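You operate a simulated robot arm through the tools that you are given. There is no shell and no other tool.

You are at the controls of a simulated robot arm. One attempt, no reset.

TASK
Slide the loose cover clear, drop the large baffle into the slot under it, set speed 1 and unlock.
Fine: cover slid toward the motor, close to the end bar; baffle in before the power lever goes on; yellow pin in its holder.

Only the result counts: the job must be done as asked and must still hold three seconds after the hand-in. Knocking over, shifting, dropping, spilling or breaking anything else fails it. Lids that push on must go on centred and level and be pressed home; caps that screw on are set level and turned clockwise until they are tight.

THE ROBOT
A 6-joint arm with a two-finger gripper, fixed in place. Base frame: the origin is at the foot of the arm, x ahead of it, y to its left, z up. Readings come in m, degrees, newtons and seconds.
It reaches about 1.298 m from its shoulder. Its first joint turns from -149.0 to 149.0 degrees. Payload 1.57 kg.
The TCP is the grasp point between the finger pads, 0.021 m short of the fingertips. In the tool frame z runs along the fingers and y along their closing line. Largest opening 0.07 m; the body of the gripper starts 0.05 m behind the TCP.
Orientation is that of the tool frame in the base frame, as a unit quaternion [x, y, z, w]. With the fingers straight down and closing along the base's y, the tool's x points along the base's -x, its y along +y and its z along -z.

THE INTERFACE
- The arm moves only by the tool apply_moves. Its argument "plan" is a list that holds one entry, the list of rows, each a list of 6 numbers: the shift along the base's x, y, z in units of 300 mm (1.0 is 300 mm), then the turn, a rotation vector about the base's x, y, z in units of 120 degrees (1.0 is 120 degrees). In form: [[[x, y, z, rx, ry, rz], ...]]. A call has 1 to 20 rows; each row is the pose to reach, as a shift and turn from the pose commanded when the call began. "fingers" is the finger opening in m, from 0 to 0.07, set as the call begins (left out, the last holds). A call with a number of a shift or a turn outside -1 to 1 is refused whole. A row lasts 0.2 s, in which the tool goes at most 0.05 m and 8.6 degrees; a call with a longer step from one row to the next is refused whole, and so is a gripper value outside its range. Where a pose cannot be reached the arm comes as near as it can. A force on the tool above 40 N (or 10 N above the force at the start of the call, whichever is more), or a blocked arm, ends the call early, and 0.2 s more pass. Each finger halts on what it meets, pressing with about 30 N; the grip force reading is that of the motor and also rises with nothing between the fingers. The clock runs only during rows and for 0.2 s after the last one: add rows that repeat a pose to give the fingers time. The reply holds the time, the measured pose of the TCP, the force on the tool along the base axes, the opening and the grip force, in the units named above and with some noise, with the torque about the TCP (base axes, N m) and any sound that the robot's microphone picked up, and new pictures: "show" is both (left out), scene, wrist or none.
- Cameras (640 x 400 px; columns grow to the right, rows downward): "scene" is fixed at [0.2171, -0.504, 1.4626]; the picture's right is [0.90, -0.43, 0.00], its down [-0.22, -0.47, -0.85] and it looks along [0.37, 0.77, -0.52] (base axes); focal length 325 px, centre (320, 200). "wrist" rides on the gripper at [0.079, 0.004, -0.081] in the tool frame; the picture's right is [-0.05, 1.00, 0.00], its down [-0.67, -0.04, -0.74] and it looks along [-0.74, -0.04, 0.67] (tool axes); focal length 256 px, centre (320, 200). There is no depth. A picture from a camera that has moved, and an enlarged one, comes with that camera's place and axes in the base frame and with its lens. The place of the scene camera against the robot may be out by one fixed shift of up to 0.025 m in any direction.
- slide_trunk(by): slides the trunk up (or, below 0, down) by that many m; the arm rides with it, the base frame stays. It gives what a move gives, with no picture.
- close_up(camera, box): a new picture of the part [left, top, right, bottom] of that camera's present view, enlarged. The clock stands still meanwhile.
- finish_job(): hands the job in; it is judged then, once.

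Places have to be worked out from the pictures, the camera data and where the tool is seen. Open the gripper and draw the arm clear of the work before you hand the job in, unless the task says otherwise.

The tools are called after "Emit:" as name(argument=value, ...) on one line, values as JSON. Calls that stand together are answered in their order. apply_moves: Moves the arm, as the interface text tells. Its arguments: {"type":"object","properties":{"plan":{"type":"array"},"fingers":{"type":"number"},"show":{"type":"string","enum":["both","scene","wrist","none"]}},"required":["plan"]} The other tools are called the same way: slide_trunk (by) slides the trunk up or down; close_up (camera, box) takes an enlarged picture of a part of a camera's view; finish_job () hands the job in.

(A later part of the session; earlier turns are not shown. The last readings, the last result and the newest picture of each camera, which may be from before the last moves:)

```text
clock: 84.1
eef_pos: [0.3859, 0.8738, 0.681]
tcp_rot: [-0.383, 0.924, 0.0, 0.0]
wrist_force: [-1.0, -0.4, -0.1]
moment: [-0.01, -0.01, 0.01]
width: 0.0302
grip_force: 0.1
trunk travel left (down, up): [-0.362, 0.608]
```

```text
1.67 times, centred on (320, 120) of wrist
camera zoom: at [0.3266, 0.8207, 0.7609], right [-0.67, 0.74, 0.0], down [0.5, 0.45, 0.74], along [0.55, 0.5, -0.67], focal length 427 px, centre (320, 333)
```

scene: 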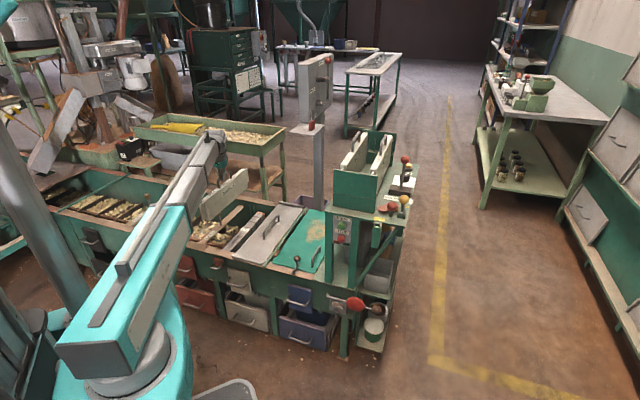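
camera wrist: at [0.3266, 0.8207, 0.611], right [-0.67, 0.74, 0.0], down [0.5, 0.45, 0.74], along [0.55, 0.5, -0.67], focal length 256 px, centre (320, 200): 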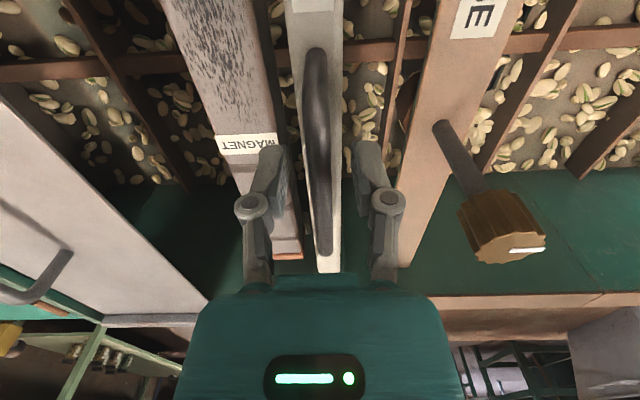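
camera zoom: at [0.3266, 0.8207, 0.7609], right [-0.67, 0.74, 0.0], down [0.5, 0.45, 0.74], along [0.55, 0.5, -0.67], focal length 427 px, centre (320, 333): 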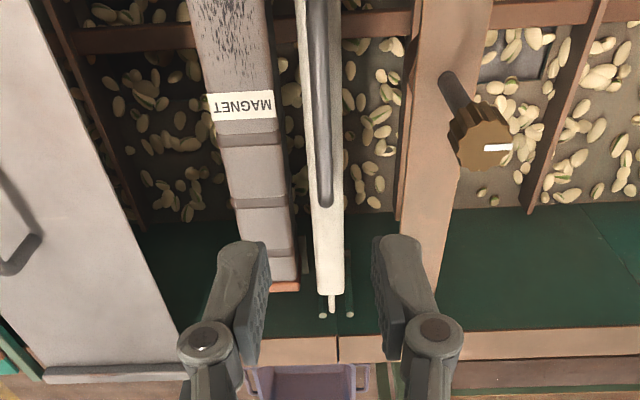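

The far tongue sits between the posts. I'll check the near end as well, before moving on.

Emit:
close_up(camera="scene", box=[205, 225, 245, 260])

Emit:
close_up(camera="wrist", box=[290, 140, 350, 200])

```text
11.43 times, centred on (225, 242) of scene
camera zoom: at [0.2171, -0.504, 1.4626], right [0.9, -0.43, 0.0], down [-0.22, -0.47, -0.85], along [0.37, 0.77, -0.52], focal length 3717 px, centre (1406, -286)
```

zoom: 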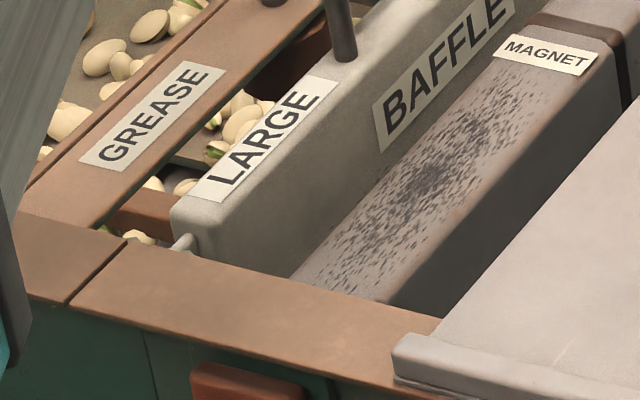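

```text
6.67 times, centred on (320, 170) of wrist
camera zoom: at [0.3266, 0.8207, 0.7609], right [-0.67, 0.74, 0.0], down [0.5, 0.45, 0.74], along [0.55, 0.5, -0.67], focal length 1707 px, centre (320, 400)
```

zoom: 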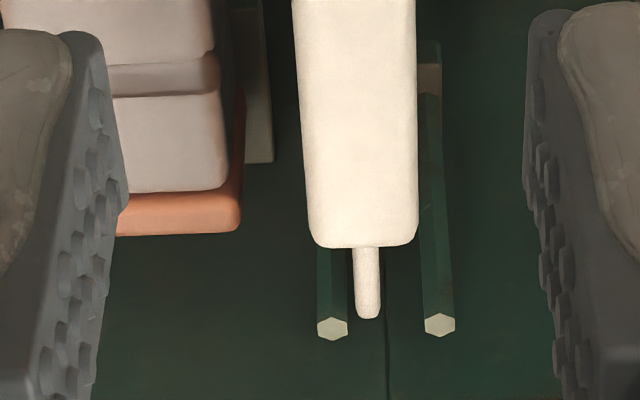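

The baffle is properly in its slot at both ends. Before going to the speed knob I need the forearm's size relative to the tool, because the REV lever ball and the MEDIUM handle stand close to the knob. I'll zoom on the wrist at this known pose.

Emit:
close_up(camera="scene", box=[190, 110, 270, 210])

Emit:
close_up(camera="scene", box=[60, 120, 300, 360])

```text
4.00 times, centred on (230, 160) of scene
camera zoom: at [0.2171, -0.504, 1.4626], right [0.9, -0.43, 0.0], down [-0.22, -0.47, -0.85], along [0.37, 0.77, -0.52], focal length 1301 px, centre (680, 360)
```

zoom: 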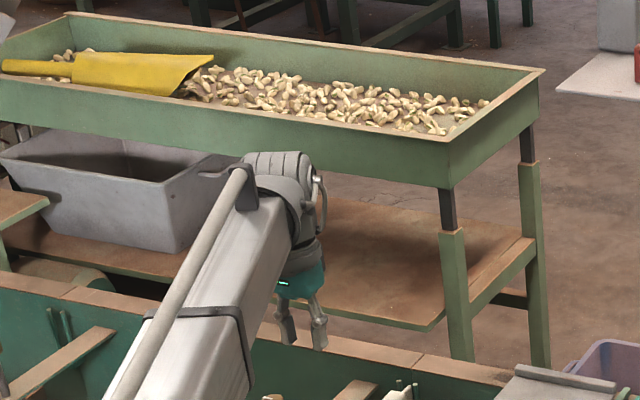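

```text
1.67 times, centred on (180, 240) of scene
camera zoom: at [0.2171, -0.504, 1.4626], right [0.9, -0.43, 0.0], down [-0.22, -0.47, -0.85], along [0.37, 0.77, -0.52], focal length 542 px, centre (553, 133)
```

zoom: 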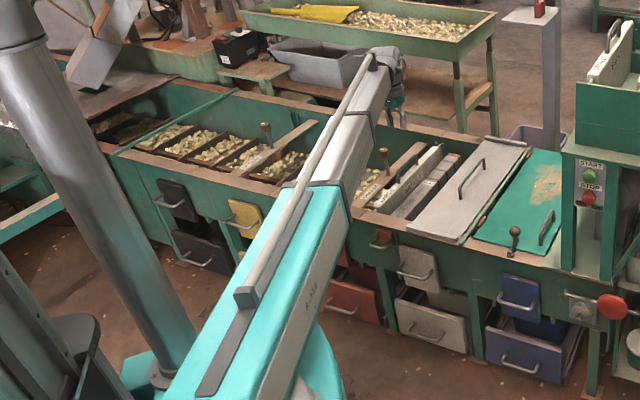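

Zooming closer on the wrist and on the front part of the forearm.

Emit:
close_up(camera="scene", box=[215, 140, 265, 215])

Emit:
close_up(camera="scene", box=[175, 180, 245, 280])

```text
5.33 times, centred on (240, 178) of scene
camera zoom: at [0.2171, -0.504, 1.4626], right [0.9, -0.43, 0.0], down [-0.22, -0.47, -0.85], along [0.37, 0.77, -0.52], focal length 1735 px, centre (747, 320)
```

zoom: 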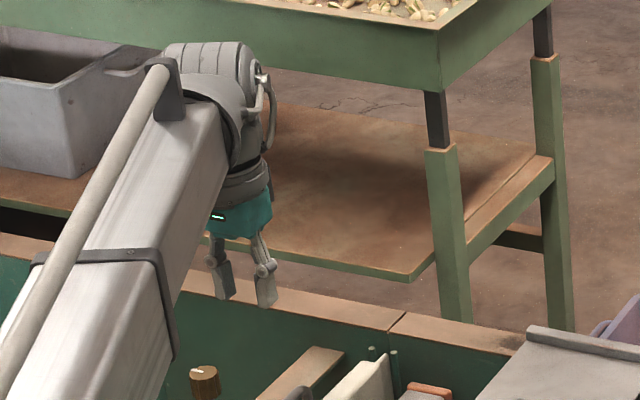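

```text
4.00 times, centred on (210, 230) of scene
camera zoom: at [0.2171, -0.504, 1.4626], right [0.9, -0.43, 0.0], down [-0.22, -0.47, -0.85], along [0.37, 0.77, -0.52], focal length 1301 px, centre (760, 80)
```

zoom: 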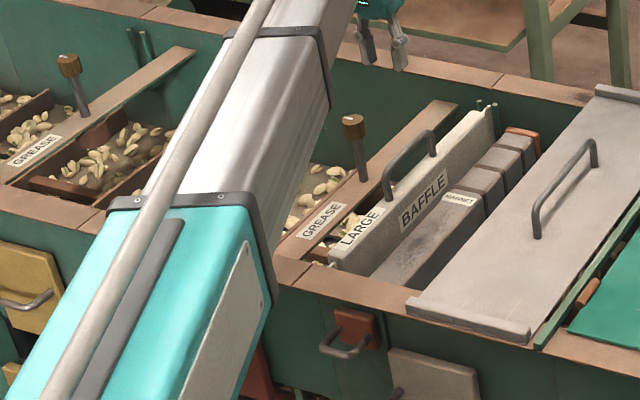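

With this geometry a vertical tool at the knob would put the forearm into the MEDIUM handle. A 20° lean outward clears both that handle and the REV ball, and it's the same wrist configuration I used earlier. First I'll raise the trunk well clear.

Emit:
slide_trunk(by=0.52)

Emit:
apply_moves(plan=[[[0.09, -0.075, 0, 0, 0, 0.04], [0.18, -0.15, 0, 0, 0, 0.08], [0.27, -0.225, 0, 0, 0, 0.12], [0.36, -0.3, 0, 0, 0, 0.16], [0.45, -0.375, 0, 0, 0, 0.2], [0.54, -0.45, 0, 0, 0, 0.24], [0.63, -0.525, 0, 0, 0, 0.28], [0.72, -0.6, 0, 0, 0, 0.32], [0.81, -0.675, 0, 0, 0, 0.36], [0.9, -0.75, 0, 0, 0, 0.375], [0.99, -0.825, 0, 0, 0, 0.375]]], fingers=0.055, show="both")

```text
refused: 0.52 is not a number from -0.4 to 0.4
```

```text
clock: 86.5
eef_pos: [0.6822, 0.626, 0.6806]
tcp_rot: [0.708, -0.706, -0.001, 0.0]
wrist_force: [0.2, -0.9, 0.7]
moment: [-0.01, -0.03, 0.01]
width: 0.0548
grip_force: 0.0
trunk travel left (down, up): [-0.362, 0.608]
camera wrist: at [0.6783, 0.5456, 0.761], right [-1.0, 0.05, 0.0], down [0.03, 0.67, 0.74], along [0.04, 0.74, -0.67], focal length 256 px, centre (320, 200)
```

scene: 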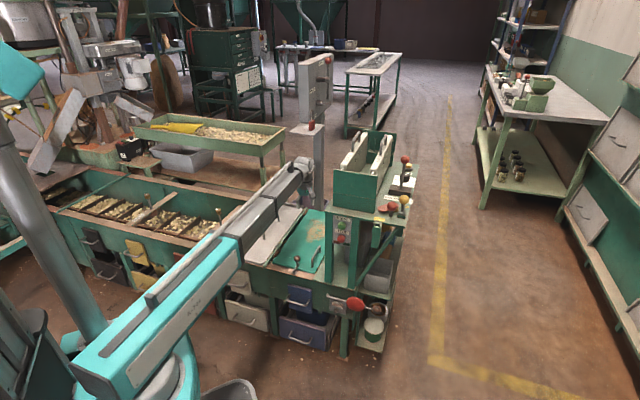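
wrist: 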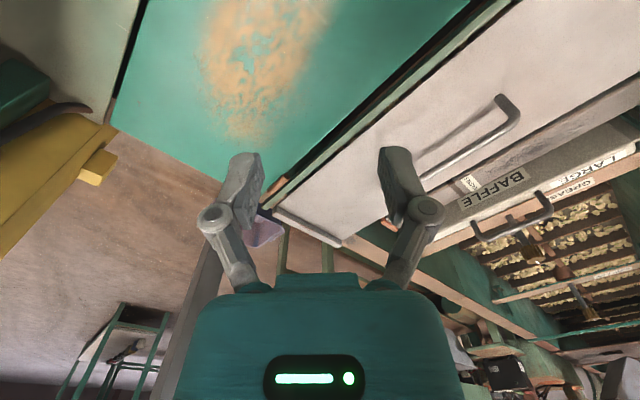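

The 0.52 slide was refused (limit 0.4 per call), so the sideways move ran at the lower height; there was no contact and everything still looks in place. I'll raise now in two legal steps before moving further.

Emit:
slide_trunk(by=0.4)

Emit:
close_up(camera="scene", box=[180, 120, 420, 300])

```text
clock: 90.3
eef_pos: [0.6824, 0.6244, 1.0808]
tcp_rot: [0.707, -0.707, 0.0, 0.0]
wrist_force: [-0.4, -0.7, -0.4]
moment: [0.02, -0.02, 0.02]
width: 0.055
grip_force: 0.0
trunk travel left (down, up): [-0.762, 0.208]
```

```text
2.22 times, centred on (300, 210) of scene
camera zoom: at [0.2171, -0.504, 1.4626], right [0.9, -0.43, 0.0], down [-0.22, -0.47, -0.85], along [0.37, 0.77, -0.52], focal length 723 px, centre (364, 178)
```

zoom: 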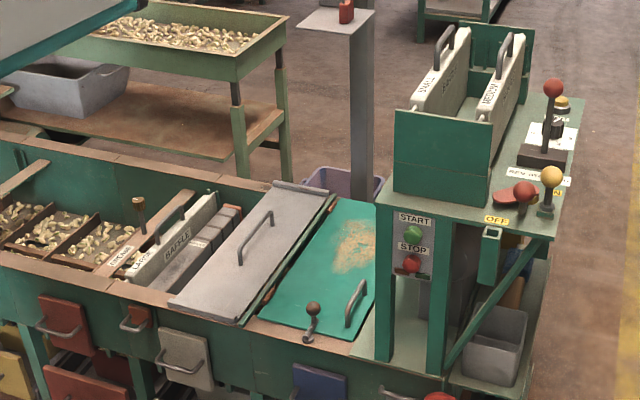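

All is in order. I'll raise another 0.15, then move above the knob.

Emit:
slide_trunk(by=0.15)

Emit:
apply_moves(plan=[[[0.1, -0.082, 0, 0, 0, 0], [0.2, -0.164, 0, 0, 0, 0], [0.3, -0.246, 0, 0, 0, 0], [0.4, -0.328, 0, 0, 0, 0], [0.5, -0.41, 0, 0, 0, 0], [0.6, -0.49, 0, 0, 0, 0], [0.7, -0.57, 0, 0, 0, 0], [0.8, -0.65, 0, 0, 0, 0], [0.9, -0.74, 0, 0, 0, 0], [0.99, -0.825, 0, 0, 0, 0], [0.99, -0.825, 0, 0, 0, 0]]], show="wrist")

```text
clock: 92.1
eef_pos: [0.6816, 0.6258, 1.2302]
tcp_rot: [0.708, -0.706, 0.0, 0.0]
wrist_force: [0.6, -0.1, -0.2]
moment: [0.02, 0.01, 0.01]
width: 0.0548
grip_force: 0.0
trunk travel left (down, up): [-0.912, 0.058]
```

```text
clock: 94.5
eef_pos: [0.9795, 0.3771, 1.2307]
tcp_rot: [-0.707, 0.708, -0.001, 0.0]
wrist_force: [-0.1, 0.0, -0.4]
moment: [-0.01, 0.0, -0.02]
width: 0.055
grip_force: 0.0
trunk travel left (down, up): [-0.912, 0.058]
camera wrist: at [0.9753, 0.2977, 1.311], right [-1.0, 0.05, 0.0], down [0.04, 0.67, 0.74], along [0.04, 0.74, -0.67], focal length 256 px, centre (320, 200)
```

wrist: 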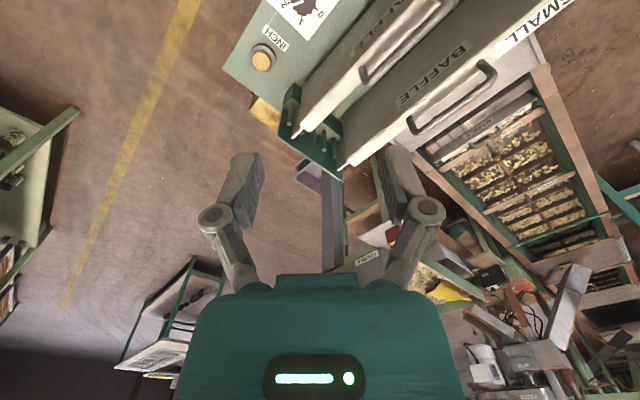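

The dial is just off the top of the view. I'll pull back along −y to see it from nearly above.

Emit:
apply_moves(plan=[[[0.01, -0.1, 0, 0, 0, 0], [0.02, -0.2, 0, 0, 0, 0], [0.03, -0.307, 0, 0, 0, 0], [0.03, -0.307, 0, 0, 0, 0]]], show="none")

Emit:
close_up(camera="wrist", box=[220, 0, 400, 180])

Emit:
close_up(camera="wrist", box=[270, 40, 350, 110])

```text
clock: 95.5
eef_pos: [0.9874, 0.2851, 1.2315]
tcp_rot: [0.708, -0.706, 0.001, 0.0]
wrist_force: [0.2, 0.2, 0.9]
moment: [0.0, -0.02, -0.03]
width: 0.055
grip_force: 0.1
trunk travel left (down, up): [-0.912, 0.058]
```

```text
2.22 times, centred on (310, 90) of wrist
camera zoom: at [0.9832, 0.2058, 1.3108], right [-1.0, 0.05, 0.0], down [0.04, 0.67, 0.74], along [0.04, 0.74, -0.67], focal length 569 px, centre (342, 444)
```

zoom: 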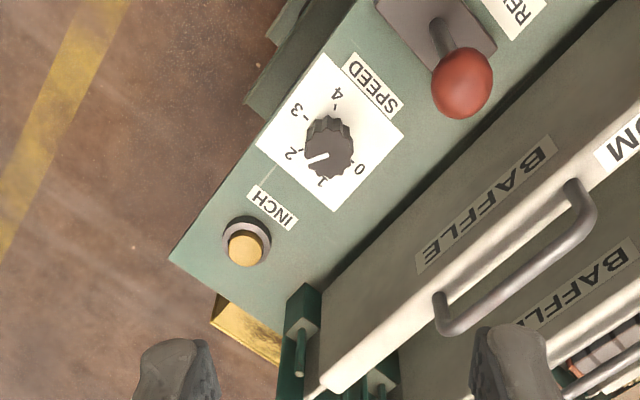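

```text
5.71 times, centred on (310, 75) of wrist
camera zoom: at [0.9832, 0.2058, 1.3108], right [-1.0, 0.05, 0.0], down [0.04, 0.67, 0.74], along [0.04, 0.74, -0.67], focal length 1463 px, centre (377, 914)
```

zoom: 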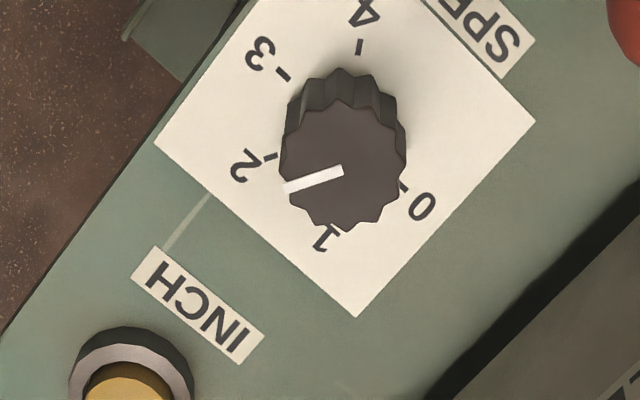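

The dial now reads clearly: the pointer is at 2, ticks are 60° apart, and "1" lies 60° counter-clockwise (base angle 75°). Combining three views, the knob axis is at about (1.002, 0.378), its top at z≈0.856. I'll position over it at height with yaw 75° and then tilt 18° so the wrist leans outward.

Emit:
apply_moves(plan=[[[0.012, 0.08, 0, 0, 0, -0.03], [0.025, 0.16, 0, 0, 0, -0.065], [0.037, 0.24, 0, 0, 0, -0.1], [0.0487, 0.3097, 0, 0, 0, -0.125], [0.0487, 0.3097, 0, 0, 0, -0.125]]], fingers=0.06, show="none")

Emit:
apply_moves(plan=[[[0, 0, 0.0035, 0.05, -0.0134, 0], [0, 0, 0.0135, 0.1, -0.0268, 0], [0, 0, 0.0303, 0.1449, -0.0388, 0], [0, 0, 0.0303, 0.1449, -0.0388, 0]]], show="both")

```text
clock: 96.7
eef_pos: [1.0038, 0.3786, 1.2303]
tcp_rot: [-0.608, 0.794, 0.0, 0.0]
wrist_force: [-1.1, 0.5, -0.3]
moment: [0.01, 0.0, 0.01]
width: 0.0601
grip_force: 0.0
trunk travel left (down, up): [-0.912, 0.058]
```

```text
clock: 97.7
eef_pos: [1.0018, 0.3779, 1.2391]
tcp_rot: [-0.601, 0.783, 0.096, 0.125]
wrist_force: [0.0, 0.5, 0.2]
moment: [0.02, 0.02, -0.03]
width: 0.0603
grip_force: 0.1
trunk travel left (down, up): [-0.912, 0.058]
camera wrist: at [0.9733, 0.2818, 1.2913], right [-0.95, 0.31, 0.02], down [0.14, 0.38, 0.91], along [0.28, 0.87, -0.4], focal length 256 px, centre (320, 200)
```

scene: 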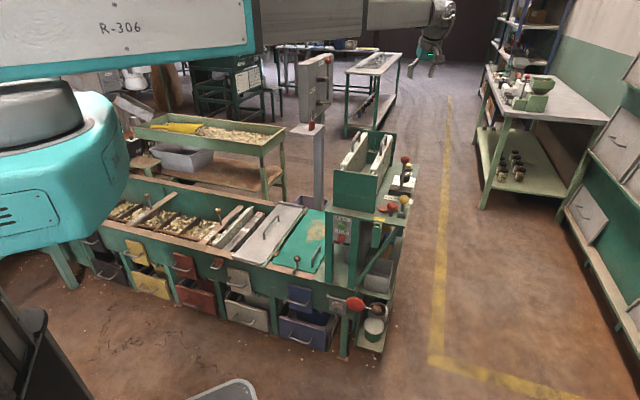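
wrist: 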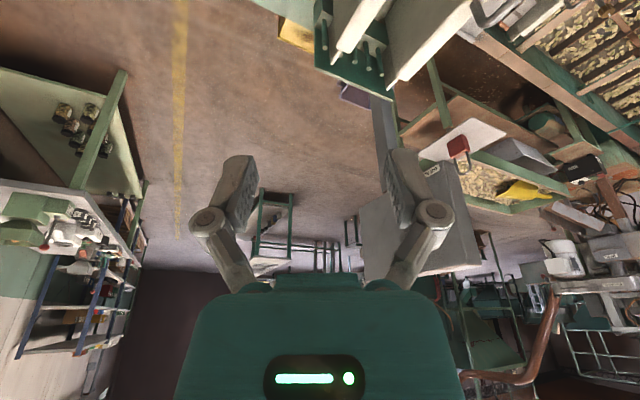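

The tilt was reached exactly (18°). I'll descend 0.28 and look at the clearance to the REV ball and the MEDIUM handle.

Emit:
slide_trunk(by=-0.28)

Emit:
close_up(camera="scene", box=[320, 80, 440, 220])

Emit:
close_up(camera="wrist", box=[0, 0, 640, 400])

```text
clock: 100.5
eef_pos: [1.0022, 0.3775, 0.9595]
tcp_rot: [-0.602, 0.783, 0.095, 0.124]
wrist_force: [-0.5, -0.3, -0.7]
moment: [-0.01, 0.02, 0.01]
width: 0.0602
grip_force: 0.1
trunk travel left (down, up): [-0.632, 0.338]
```

```text
2.86 times, centred on (380, 150) of scene
camera zoom: at [0.2171, -0.504, 1.4626], right [0.9, -0.43, 0.0], down [-0.22, -0.47, -0.85], along [0.37, 0.77, -0.52], focal length 929 px, centre (149, 343)
```

zoom: 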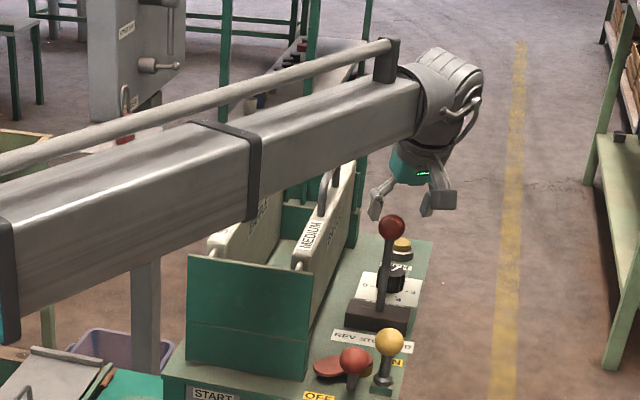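

```text
1.00 times, centred on (320, 200) of wrist (not enlarged: the box is as wide or as high as the picture)
camera zoom: at [0.9731, 0.2817, 1.0116], right [-0.95, 0.31, 0.02], down [0.14, 0.38, 0.91], along [0.28, 0.87, -0.4], focal length 256 px, centre (320, 200)
```

zoom: 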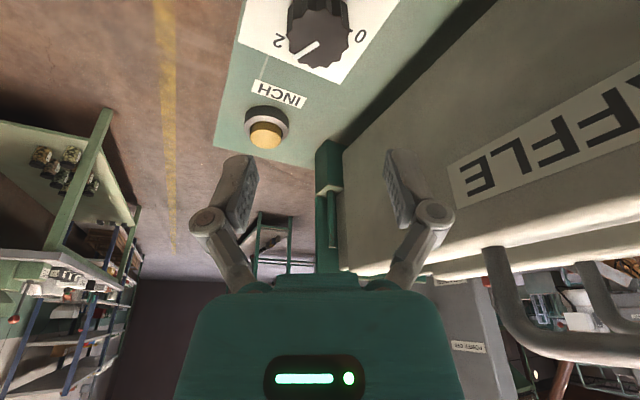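

The knob is in view near the top of the picture. I'll zoom in on it to verify its position relative to the TCP.

Emit:
close_up(camera="wrist", box=[250, 0, 390, 120])

Emit:
close_up(camera="scene", box=[365, 120, 425, 200])

```text
3.33 times, centred on (320, 60) of wrist
camera zoom: at [0.9731, 0.2817, 1.0116], right [-0.95, 0.31, 0.02], down [0.14, 0.38, 0.91], along [0.28, 0.87, -0.4], focal length 853 px, centre (320, 667)
```

zoom: 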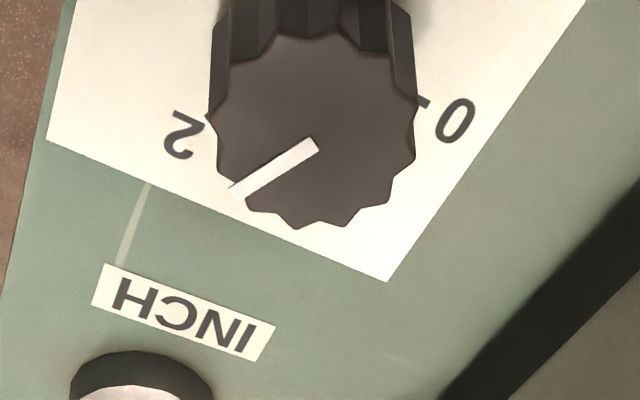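

```text
5.00 times, centred on (395, 160) of scene
camera zoom: at [0.2171, -0.504, 1.4626], right [0.9, -0.43, 0.0], down [-0.22, -0.47, -0.85], along [0.37, 0.77, -0.52], focal length 1626 px, centre (-55, 400)
```

zoom: 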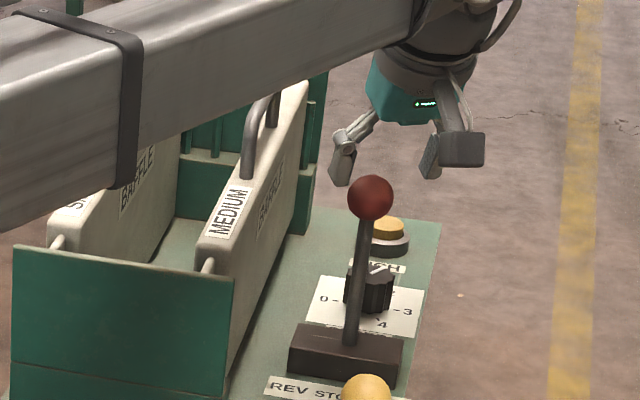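

Comparing apparent sizes, the knob top is nearer z≈0.872 and its axis about (1.001, 0.372). I'll shift by (−1, −5) mm, descend 0.04 and re-measure.

Emit:
apply_moves(plan=[[[-0.0035, -0.0175, 0, 0, 0, 0], [-0.0035, -0.0175, 0, 0, 0, 0]]], show="none")

Emit:
slide_trunk(by=-0.04)

Emit:
close_up(camera="wrist", box=[230, 0, 410, 150])

Emit:
close_up(camera="scene", box=[345, 110, 425, 210])

```text
clock: 101.1
eef_pos: [1.0028, 0.3719, 0.96]
tcp_rot: [-0.601, 0.784, 0.095, 0.124]
wrist_force: [-1.4, 0.4, 0.2]
moment: [0.0, -0.01, 0.0]
width: 0.0599
grip_force: 0.1
trunk travel left (down, up): [-0.632, 0.338]
```

```text
clock: 101.9
eef_pos: [1.0016, 0.3721, 0.9198]
tcp_rot: [-0.601, 0.783, 0.096, 0.124]
wrist_force: [0.3, -0.3, 0.4]
moment: [0.0, 0.0, 0.0]
width: 0.0602
grip_force: 0.0
trunk travel left (down, up): [-0.592, 0.378]
```

```text
2.67 times, centred on (320, 75) of wrist
camera zoom: at [0.9721, 0.2763, 0.9716], right [-0.95, 0.31, 0.02], down [0.14, 0.38, 0.91], along [0.28, 0.87, -0.4], focal length 683 px, centre (320, 533)
```

zoom: 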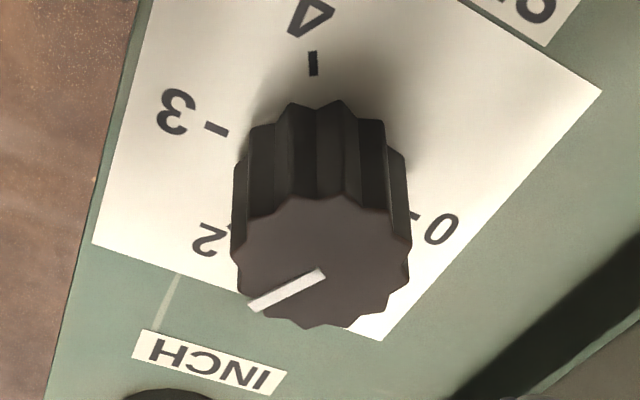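

```text
4.00 times, centred on (385, 160) of scene
camera zoom: at [0.2171, -0.504, 1.4626], right [0.9, -0.43, 0.0], down [-0.22, -0.47, -0.85], along [0.37, 0.77, -0.52], focal length 1301 px, centre (60, 360)
```

zoom: 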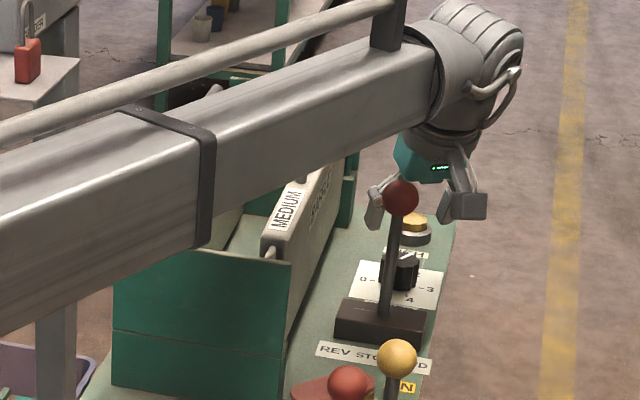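

The vertical baseline gives the knob top at z≈0.866, its axis at (1.002, 0.376), diameter ≈36 mm, and the panel at z≈0.8385. The TCP is well placed for tilted pads. I'll descend another 0.033 and check the forearm clearance.

Emit:
slide_trunk(by=-0.033)

Emit:
close_up(camera="scene", box=[345, 110, 425, 210])

Emit:
close_up(camera="wrist", box=[160, 0, 480, 240])

```text
clock: 102.7
eef_pos: [1.0021, 0.3735, 0.8866]
tcp_rot: [-0.601, 0.783, 0.095, 0.125]
wrist_force: [0.8, 0.6, 0.9]
moment: [0.02, -0.02, -0.02]
width: 0.0598
grip_force: 0.1
trunk travel left (down, up): [-0.559, 0.411]
```

```text
4.00 times, centred on (385, 160) of scene
camera zoom: at [0.2171, -0.504, 1.4626], right [0.9, -0.43, 0.0], down [-0.22, -0.47, -0.85], along [0.37, 0.77, -0.52], focal length 1301 px, centre (60, 360)
```

zoom: 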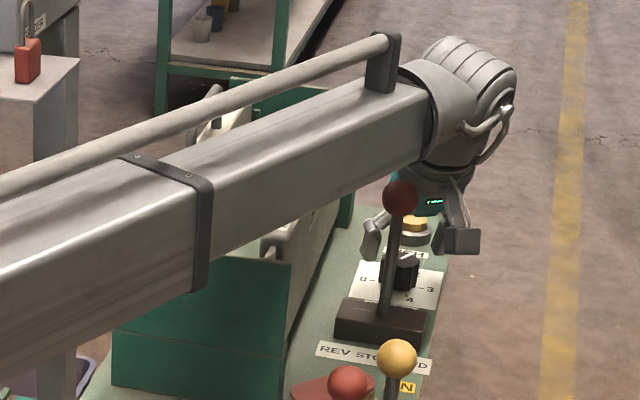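

```text
1.67 times, centred on (320, 120) of wrist
camera zoom: at [0.9721, 0.2763, 0.9386], right [-0.95, 0.31, 0.02], down [0.14, 0.38, 0.91], along [0.28, 0.87, -0.4], focal length 427 px, centre (320, 333)
```

zoom: 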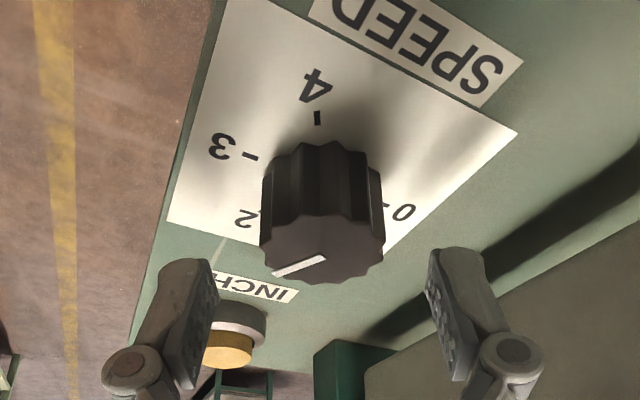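

The knob sits centred between the open fingers, with about 25–30 mm still between the forearm and the REV ball. I'll go down a last 0.0135 and close on the knob.

Emit:
slide_trunk(by=-0.0135)

Emit:
close_up(camera="scene", box=[365, 120, 425, 200])

Emit:
apply_moves(plan=[[[0, 0, 0, 0, 0, 0], [0, 0, 0, 0, 0, 0], [0, 0, 0, 0, 0, 0]]], fingers=0.0, show="wrist")

```text
clock: 103.3
eef_pos: [1.0024, 0.3726, 0.8728]
tcp_rot: [-0.602, 0.783, 0.095, 0.124]
wrist_force: [0.3, -0.8, 0.5]
moment: [-0.01, -0.02, -0.02]
width: 0.0602
grip_force: 0.1
trunk travel left (down, up): [-0.545, 0.425]
```

```text
5.00 times, centred on (395, 160) of scene
camera zoom: at [0.2171, -0.504, 1.4626], right [0.9, -0.43, 0.0], down [-0.22, -0.47, -0.85], along [0.37, 0.77, -0.52], focal length 1626 px, centre (-55, 400)
```

zoom: 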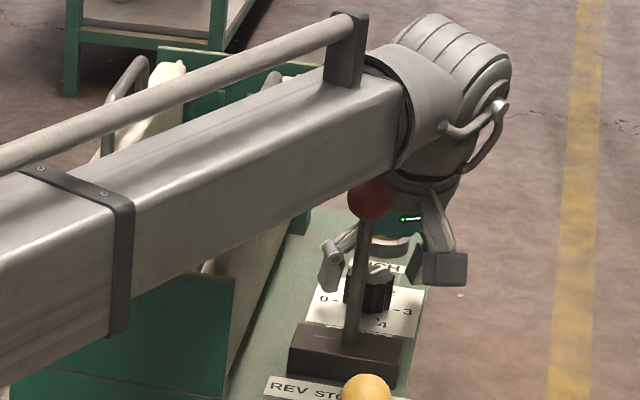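

```text
clock: 104.1
eef_pos: [1.0006, 0.3724, 0.8736]
tcp_rot: [-0.601, 0.784, 0.095, 0.124]
wrist_force: [-7.1, 0.8, -0.6]
moment: [0.03, 0.15, 0.06]
width: 0.0378
grip_force: 32.1
trunk travel left (down, up): [-0.545, 0.425]
camera wrist: at [0.9712, 0.2766, 0.9255], right [-0.95, 0.31, 0.02], down [0.14, 0.38, 0.91], along [0.27, 0.87, -0.41], focal length 256 px, centre (320, 200)
```

wrist: 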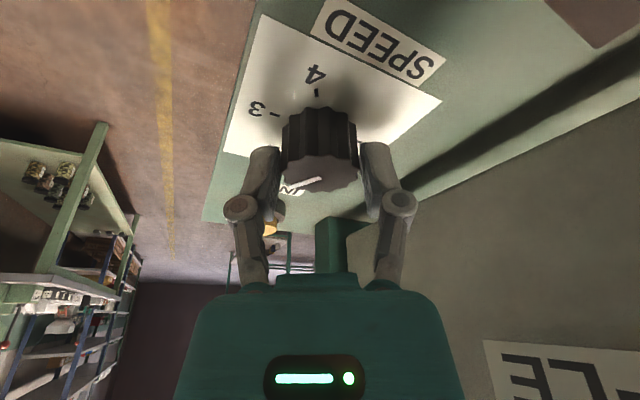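

The grip on the knob is firm (width 37.8 mm). I'll turn the tool +60° about the vertical to bring the pointer from 2 to 1.

Emit:
apply_moves(plan=[[[0, 0, 0, 0, 0, 0.05], [0, 0, 0, 0, 0, 0.1], [0, 0, 0, 0, 0, 0.15], [0, 0, 0, 0, 0, 0.2], [0, 0, 0, 0, 0, 0.25], [0, 0, 0, 0, 0, 0.3], [0, 0, 0, 0, 0, 0.35], [0, 0, 0, 0, 0, 0.4], [0, 0, 0, 0, 0, 0.45], [0, 0, 0, 0, 0, 0.5], [0, 0, 0, 0, 0, 0.5]]], show="both")

Emit:
close_up(camera="wrist", box=[220, 40, 420, 220])

Emit:
close_up(camera="scene", box=[365, 120, 425, 200])

```text
clock: 106.3
eef_pos: [1.0049, 0.374, 0.8735]
tcp_rot: [0.909, -0.386, -0.14, -0.065]
wrist_force: [3.8, 1.3, 7.8]
moment: [-0.16, 0.26, -0.01]
width: 0.0378
grip_force: 31.4
trunk travel left (down, up): [-0.545, 0.425]
stopped in row 11: the force on the tool passed its limit at 42 N (the readings are from after the stop); the commanded pose is now the measured one
camera wrist: at [1.0711, 0.2983, 0.9254], right [-0.75, -0.66, 0.01], down [-0.26, 0.31, 0.91], along [-0.6, 0.69, -0.41], focal length 256 px, centre (320, 200)
```

scene: 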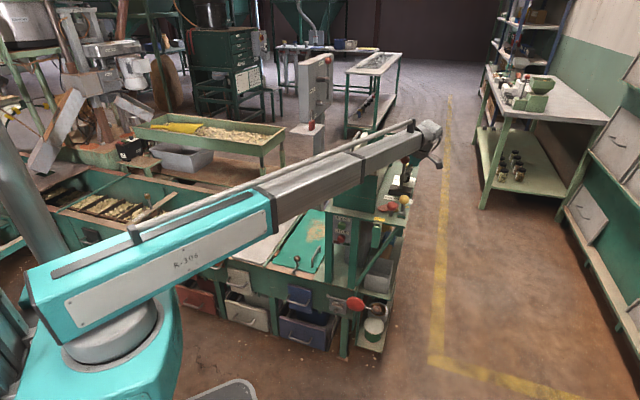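
wrist: 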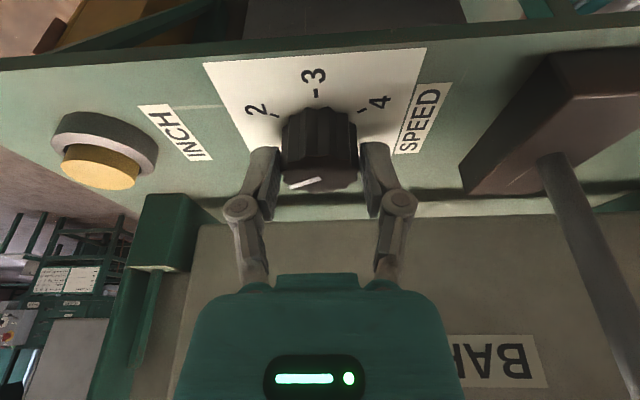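

```text
2.22 times, centred on (320, 130) of wrist
camera zoom: at [1.0711, 0.2983, 0.9254], right [-0.75, -0.66, 0.01], down [-0.26, 0.31, 0.91], along [-0.6, 0.69, -0.41], focal length 569 px, centre (320, 356)
```

zoom: 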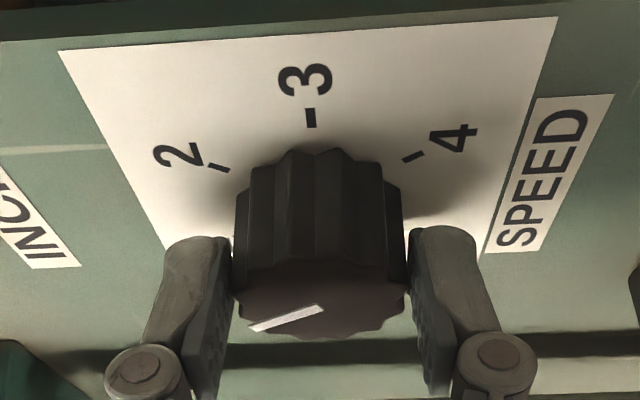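

```text
5.00 times, centred on (395, 160) of scene
camera zoom: at [0.2171, -0.504, 1.4626], right [0.9, -0.43, 0.0], down [-0.22, -0.47, -0.85], along [0.37, 0.77, -0.52], focal length 1626 px, centre (-55, 400)
```

zoom: 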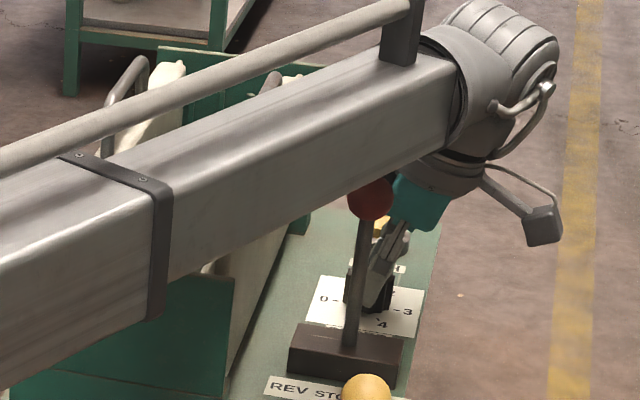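

The gripper turned about 59° with the knob before the force limit stopped the last row, and the REV lever looks unmoved. I'll open the fingers to release, then rise and read the dial.

Emit:
apply_moves(plan=[[[0, 0, 0, 0, 0, 0], [0, 0, 0, 0, 0, 0], [0, 0, 0, 0, 0, 0], [0, 0, 0, 0, 0, 0]]], fingers=0.06, show="none")

Emit:
slide_trunk(by=0.1)

Emit:
close_up(camera="wrist", box=[0, 0, 640, 400])

Emit:
close_up(camera="wrist", box=[240, 0, 400, 130])

Emit:
close_up(camera="scene", box=[345, 110, 425, 210])

```text
clock: 107.3
eef_pos: [1.0042, 0.3738, 0.8723]
tcp_rot: [0.91, -0.386, -0.141, -0.064]
wrist_force: [0.1, 0.0, 0.3]
moment: [-0.01, -0.02, -0.01]
width: 0.0602
grip_force: 0.1
trunk travel left (down, up): [-0.545, 0.425]
```

```text
clock: 108.7
eef_pos: [1.0037, 0.3746, 0.9727]
tcp_rot: [0.909, -0.386, -0.141, -0.063]
wrist_force: [0.0, -0.5, -0.7]
moment: [-0.01, 0.02, -0.03]
width: 0.0603
grip_force: 0.0
trunk travel left (down, up): [-0.645, 0.325]
```

```text
1.00 times, centred on (320, 200) of wrist (not enlarged: the box is as wide or as high as the picture)
camera zoom: at [1.0713, 0.2981, 1.0249], right [-0.75, -0.66, 0.01], down [-0.26, 0.31, 0.91], along [-0.6, 0.69, -0.41], focal length 256 px, centre (320, 200)
```

zoom: 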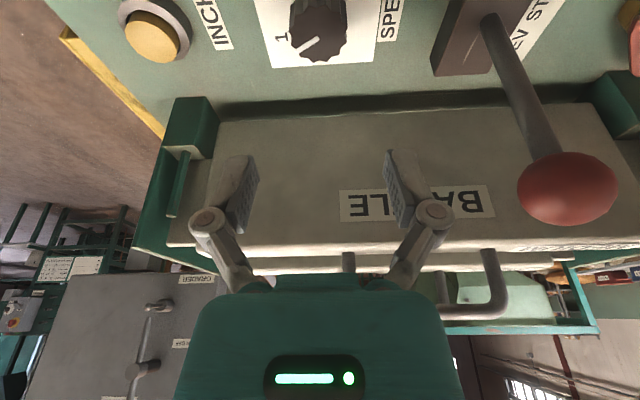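

```text
3.08 times, centred on (320, 65) of wrist
camera zoom: at [1.0713, 0.2981, 1.0249], right [-0.75, -0.66, 0.01], down [-0.26, 0.31, 0.91], along [-0.6, 0.69, -0.41], focal length 788 px, centre (320, 615)
```

zoom: 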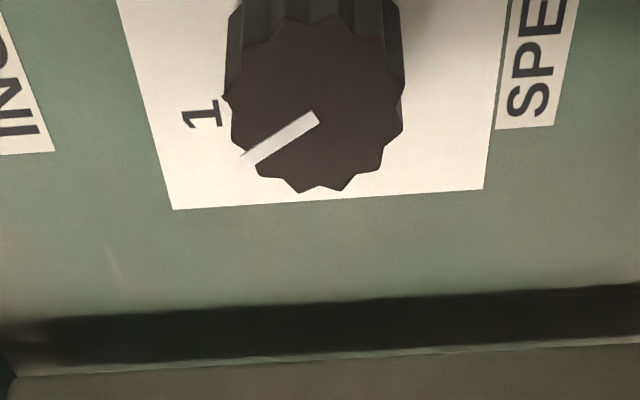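

```text
4.00 times, centred on (385, 160) of scene
camera zoom: at [0.2171, -0.504, 1.4626], right [0.9, -0.43, 0.0], down [-0.22, -0.47, -0.85], along [0.37, 0.77, -0.52], focal length 1301 px, centre (60, 360)
```

zoom: 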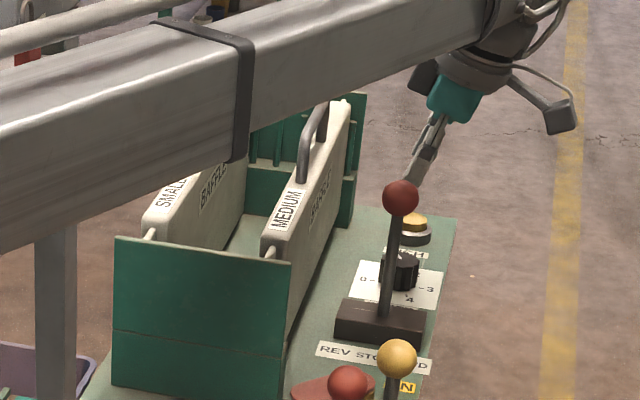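

The pointer now sits near "1" but by my measure may be a few degrees short. I'll raise, level the tool and move outward for a steeper view of the dial.

Emit:
slide_trunk(by=0.2)

Emit:
apply_moves(plan=[[[0.06, -0.06, -0.01, -0.036, -0.0347, 0], [0.12, -0.12, -0.02, -0.072, -0.0694, 0], [0.18, -0.18, -0.0303, -0.1079, -0.1042, 0], [0.22, -0.23, -0.0303, -0.1079, -0.1042, 0], [0.22, -0.23, -0.0303, -0.1079, -0.1042, 0]]], show="none")

Emit:
close_up(camera="wrist", box=[220, 0, 420, 180])

Emit:
close_up(camera="wrist", box=[280, 30, 360, 110])

```text
clock: 110.8
eef_pos: [1.005, 0.3744, 1.1722]
tcp_rot: [0.91, -0.385, -0.14, -0.064]
wrist_force: [0.5, 0.2, -0.2]
moment: [0.03, 0.0, 0.0]
width: 0.06
grip_force: 0.2
trunk travel left (down, up): [-0.845, 0.125]
```

```text
clock: 112.0
eef_pos: [1.0712, 0.3054, 1.1634]
tcp_rot: [0.921, -0.389, 0.003, -0.003]
wrist_force: [-0.4, 0.0, 0.5]
moment: [-0.03, 0.01, 0.01]
width: 0.0601
grip_force: 0.0
trunk travel left (down, up): [-0.845, 0.125]
```

```text
2.22 times, centred on (320, 90) of wrist
camera zoom: at [1.123, 0.2446, 1.2447], right [-0.75, -0.66, -0.01], down [-0.44, 0.5, 0.74], along [-0.48, 0.56, -0.67], focal length 569 px, centre (320, 444)
```

zoom: 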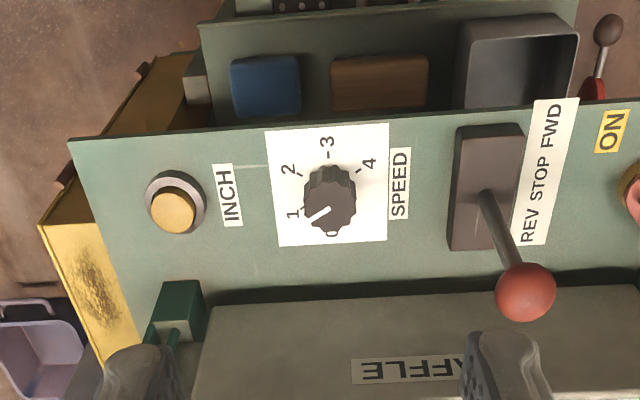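

```text
5.00 times, centred on (320, 70) of wrist
camera zoom: at [1.123, 0.2446, 1.2447], right [-0.75, -0.66, -0.01], down [-0.44, 0.5, 0.74], along [-0.48, 0.56, -0.67], focal length 1280 px, centre (320, 850)
```

zoom: 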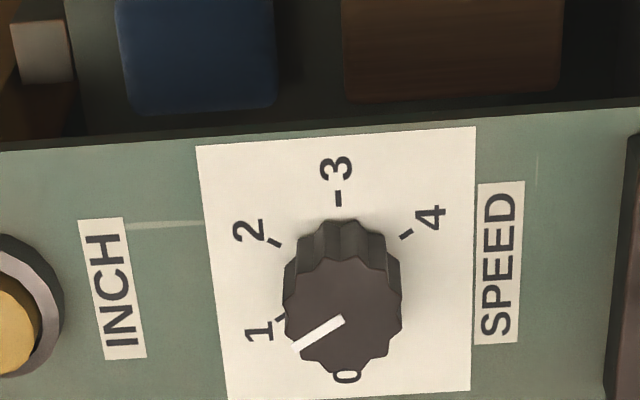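

From here the tick directions check out (1 at 75°) and the pointer measures within about 2–3° of "1", so speed 1 is set. Next is the yellow pin: I'll move back to the front of the panel, turning the camera to face it.

Emit:
apply_moves(plan=[[[-0.09, -0.055, 0, 0, 0, -0.065], [-0.18, -0.11, 0, 0, 0, -0.13], [-0.27, -0.165, 0, 0, 0, -0.195], [-0.36, -0.22, 0, 0, 0, -0.26], [-0.45, -0.275, 0, 0, 0, -0.325], [-0.54, -0.33, 0, 0, 0, -0.39], [-0.63, -0.385, 0, 0, 0, -0.455], [-0.72, -0.44, 0, 0, 0, -0.52], [-0.81, -0.495, 0, 0, 0, -0.585], [-0.9, -0.55, 0, 0, 0, -0.65], [-0.98, -0.6, 0, 0, 0, -0.715], [-0.98, -0.6, 0, 0, 0, -0.742]]], show="none")

Emit:
apply_moves(plan=[[[-0.1, -0.06, 0, 0, 0, 0], [-0.2, -0.12, 0, 0, 0, 0], [-0.3, -0.18, 0, 0, 0, 0], [-0.4, -0.24, 0, 0, 0, 0], [-0.49, -0.3, 0, 0, 0, 0], [-0.49, -0.3, 0, 0, 0, 0]]], show="wrist")

```text
clock: 114.6
eef_pos: [0.7776, 0.1245, 1.1635]
tcp_rot: [-0.383, 0.924, -0.004, 0.0]
wrist_force: [0.8, 0.9, 0.0]
moment: [-0.01, -0.02, 0.0]
width: 0.0599
grip_force: 0.1
trunk travel left (down, up): [-0.845, 0.125]
```

```text
clock: 116.0
eef_pos: [0.6286, 0.0338, 1.165]
tcp_rot: [-0.384, 0.923, -0.005, 0.0]
wrist_force: [-0.7, 0.1, -0.4]
moment: [0.01, -0.01, -0.03]
width: 0.0601
grip_force: 0.0
trunk travel left (down, up): [-0.845, 0.125]
camera wrist: at [0.5691, -0.0181, 1.2447], right [-0.67, 0.74, -0.01], down [0.49, 0.45, 0.74], along [0.55, 0.49, -0.67], focal length 256 px, centre (320, 200)
```

wrist: 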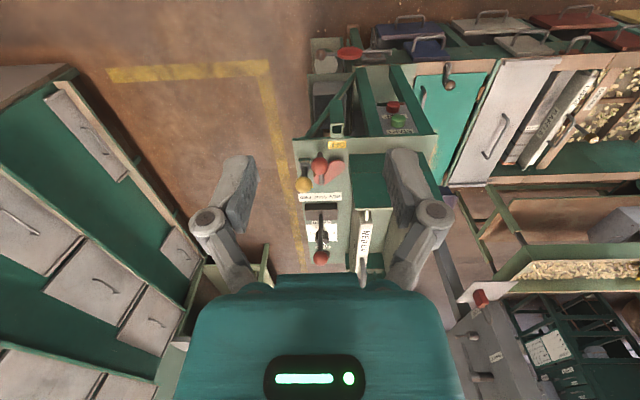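

I'm now in front of the panel. I'll lower 0.08, take out the 0.5° residual tilt and zoom on the pin, lever and holder.

Emit:
slide_trunk(by=-0.08)

Emit:
apply_moves(plan=[[[0, 0, 0, 0.0044, 0.0018, -0.0012], [0, 0, 0, 0.0044, 0.0018, -0.0012]]], show="none")

Emit:
close_up(camera="wrist", box=[250, 80, 390, 240])

Emit:
close_up(camera="wrist", box=[280, 110, 360, 200])

```text
clock: 117.2
eef_pos: [0.627, 0.0347, 1.0854]
tcp_rot: [-0.384, 0.924, -0.003, 0.0]
wrist_force: [-0.1, -0.5, -0.6]
moment: [0.0, 0.01, 0.01]
width: 0.0598
grip_force: 0.0
trunk travel left (down, up): [-0.765, 0.205]
```

```text
clock: 117.8
eef_pos: [0.6279, 0.0351, 1.0824]
tcp_rot: [-0.383, 0.924, 0.002, 0.0]
wrist_force: [0.1, 0.7, 0.6]
moment: [-0.01, 0.01, 0.01]
width: 0.0602
grip_force: 0.1
trunk travel left (down, up): [-0.765, 0.205]
```

```text
2.50 times, centred on (320, 160) of wrist
camera zoom: at [0.5693, -0.0187, 1.1645], right [-0.67, 0.74, 0.0], down [0.5, 0.44, 0.75], along [0.55, 0.5, -0.67], focal length 640 px, centre (320, 300)
```

zoom: 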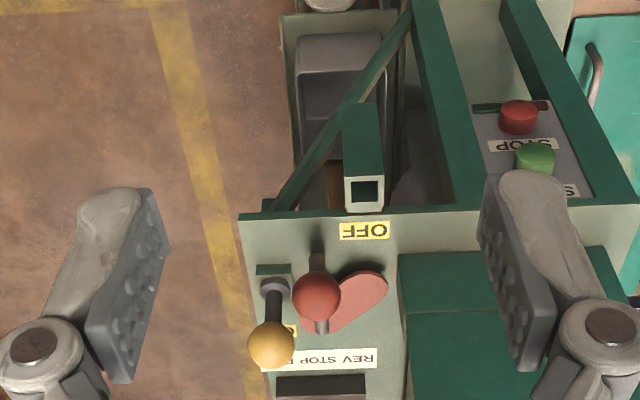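

```text
4.44 times, centred on (320, 155) of wrist
camera zoom: at [0.5693, -0.0187, 1.1645], right [-0.67, 0.74, 0.0], down [0.5, 0.44, 0.75], along [0.55, 0.5, -0.67], focal length 1138 px, centre (320, 400)
```

zoom: 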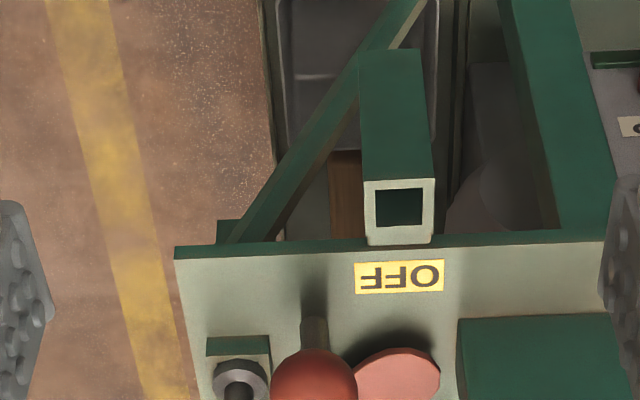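

I'll zoom on the lever/pin cluster, and lower once more for a vertical baseline.

Emit:
close_up(camera="wrist", box=[270, 165, 370, 245])

Emit:
slide_trunk(by=-0.1)

Emit:
close_up(camera="wrist", box=[250, 130, 390, 290])

Emit:
close_up(camera="wrist", box=[270, 200, 370, 280])

```text
5.00 times, centred on (320, 205) of wrist
camera zoom: at [0.5693, -0.0187, 1.1645], right [-0.67, 0.74, 0.0], down [0.5, 0.44, 0.75], along [0.55, 0.5, -0.67], focal length 1280 px, centre (320, 175)
```

zoom: 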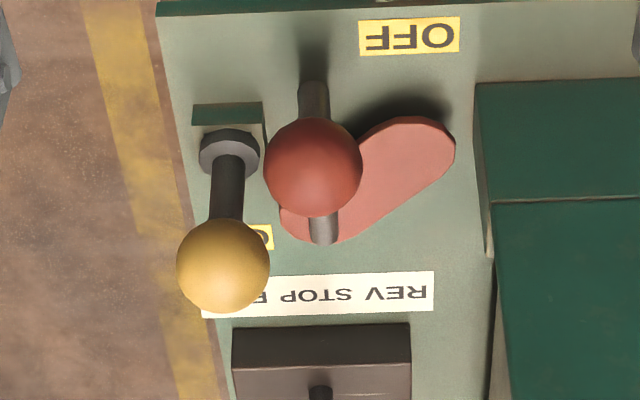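

```text
clock: 119.1
eef_pos: [0.6281, 0.0348, 0.9834]
tcp_rot: [-0.382, 0.924, 0.0, 0.0]
wrist_force: [-0.4, -0.4, 0.1]
moment: [-0.02, 0.03, -0.03]
width: 0.0598
grip_force: 0.1
trunk travel left (down, up): [-0.665, 0.305]
```

```text
2.50 times, centred on (320, 210) of wrist
camera zoom: at [0.5692, -0.0186, 1.0645], right [-0.67, 0.74, 0.0], down [0.5, 0.44, 0.75], along [0.55, 0.5, -0.67], focal length 640 px, centre (320, 175)
```

zoom: 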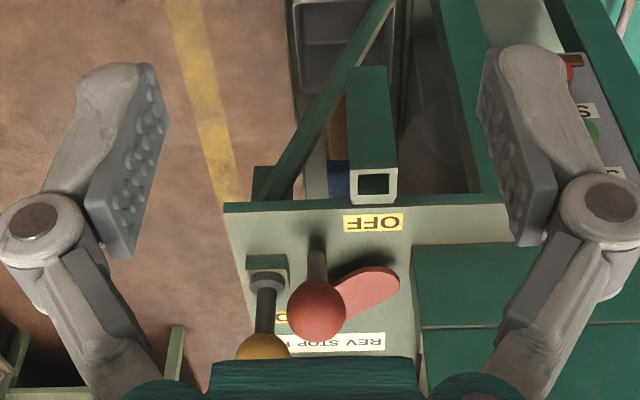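

```text
5.00 times, centred on (320, 240) of wrist
camera zoom: at [0.5692, -0.0186, 1.0645], right [-0.67, 0.74, 0.0], down [0.5, 0.44, 0.75], along [0.55, 0.5, -0.67], focal length 1280 px, centre (320, 0)
```

zoom: 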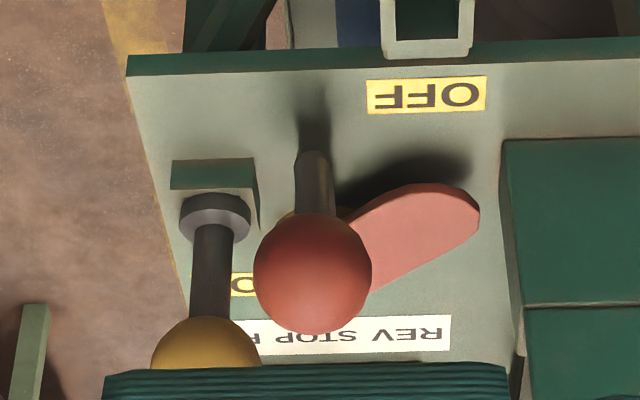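

The measurements are consistent: the pin is vertical at U≈0.722, V≈−0.466 with its ball at z≈0.902, the panel is at z 0.838, and the holder mouth (about 17 mm inside) is at U≈0.648, V≈−0.401, z≈0.841. I'll rise 0.1 and turn the tool to yaw 0 so the fingers close along y, clear of the red ball.

Emit:
slide_trunk(by=0.1)

Emit:
apply_moves(plan=[[[0.03, 0.06, 0, 0, 0, -0.06], [0.07, 0.13, 0, 0, 0, -0.12], [0.11, 0.21, 0, 0, 0, -0.18], [0.15, 0.29, 0, 0, 0, -0.24], [0.19, 0.37, 0, 0, 0, -0.3], [0.22, 0.44, 0, 0, 0, -0.36], [0.24, 0.487, 0, 0, 0, -0.375], [0.24, 0.487, 0, 0, 0, -0.375]]], fingers=0.055, show="wrist")

Emit:
close_up(camera="wrist", box=[250, 80, 390, 240])

```text
clock: 120.5
eef_pos: [0.6282, 0.0346, 1.0841]
tcp_rot: [-0.383, 0.924, 0.002, -0.001]
wrist_force: [0.5, 0.5, 0.4]
moment: [-0.02, -0.01, -0.01]
width: 0.0599
grip_force: 0.1
trunk travel left (down, up): [-0.765, 0.205]
```

```text
clock: 122.3
eef_pos: [0.6993, 0.1816, 1.0843]
tcp_rot: [0.001, 1.0, 0.001, 0.001]
wrist_force: [0.3, 1.0, 1.0]
moment: [0.03, 0.02, -0.02]
width: 0.0553
grip_force: 0.0
trunk travel left (down, up): [-0.765, 0.205]
camera wrist: at [0.6207, 0.1855, 1.1644], right [0.06, 1.0, 0.0], down [0.67, -0.04, 0.75], along [0.74, -0.04, -0.67], focal length 256 px, centre (320, 200)
```

wrist: 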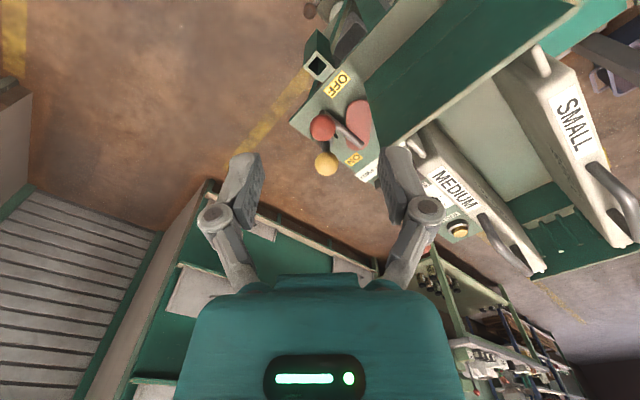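

```text
2.50 times, centred on (320, 160) of wrist
camera zoom: at [0.6207, 0.1855, 1.1644], right [0.06, 1.0, 0.0], down [0.67, -0.04, 0.75], along [0.74, -0.04, -0.67], focal length 640 px, centre (320, 300)
```

zoom: 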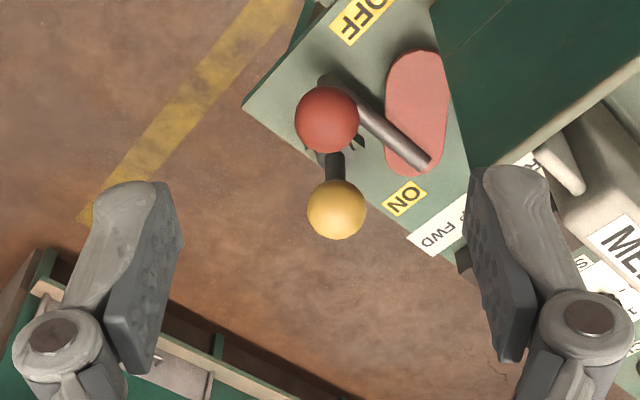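

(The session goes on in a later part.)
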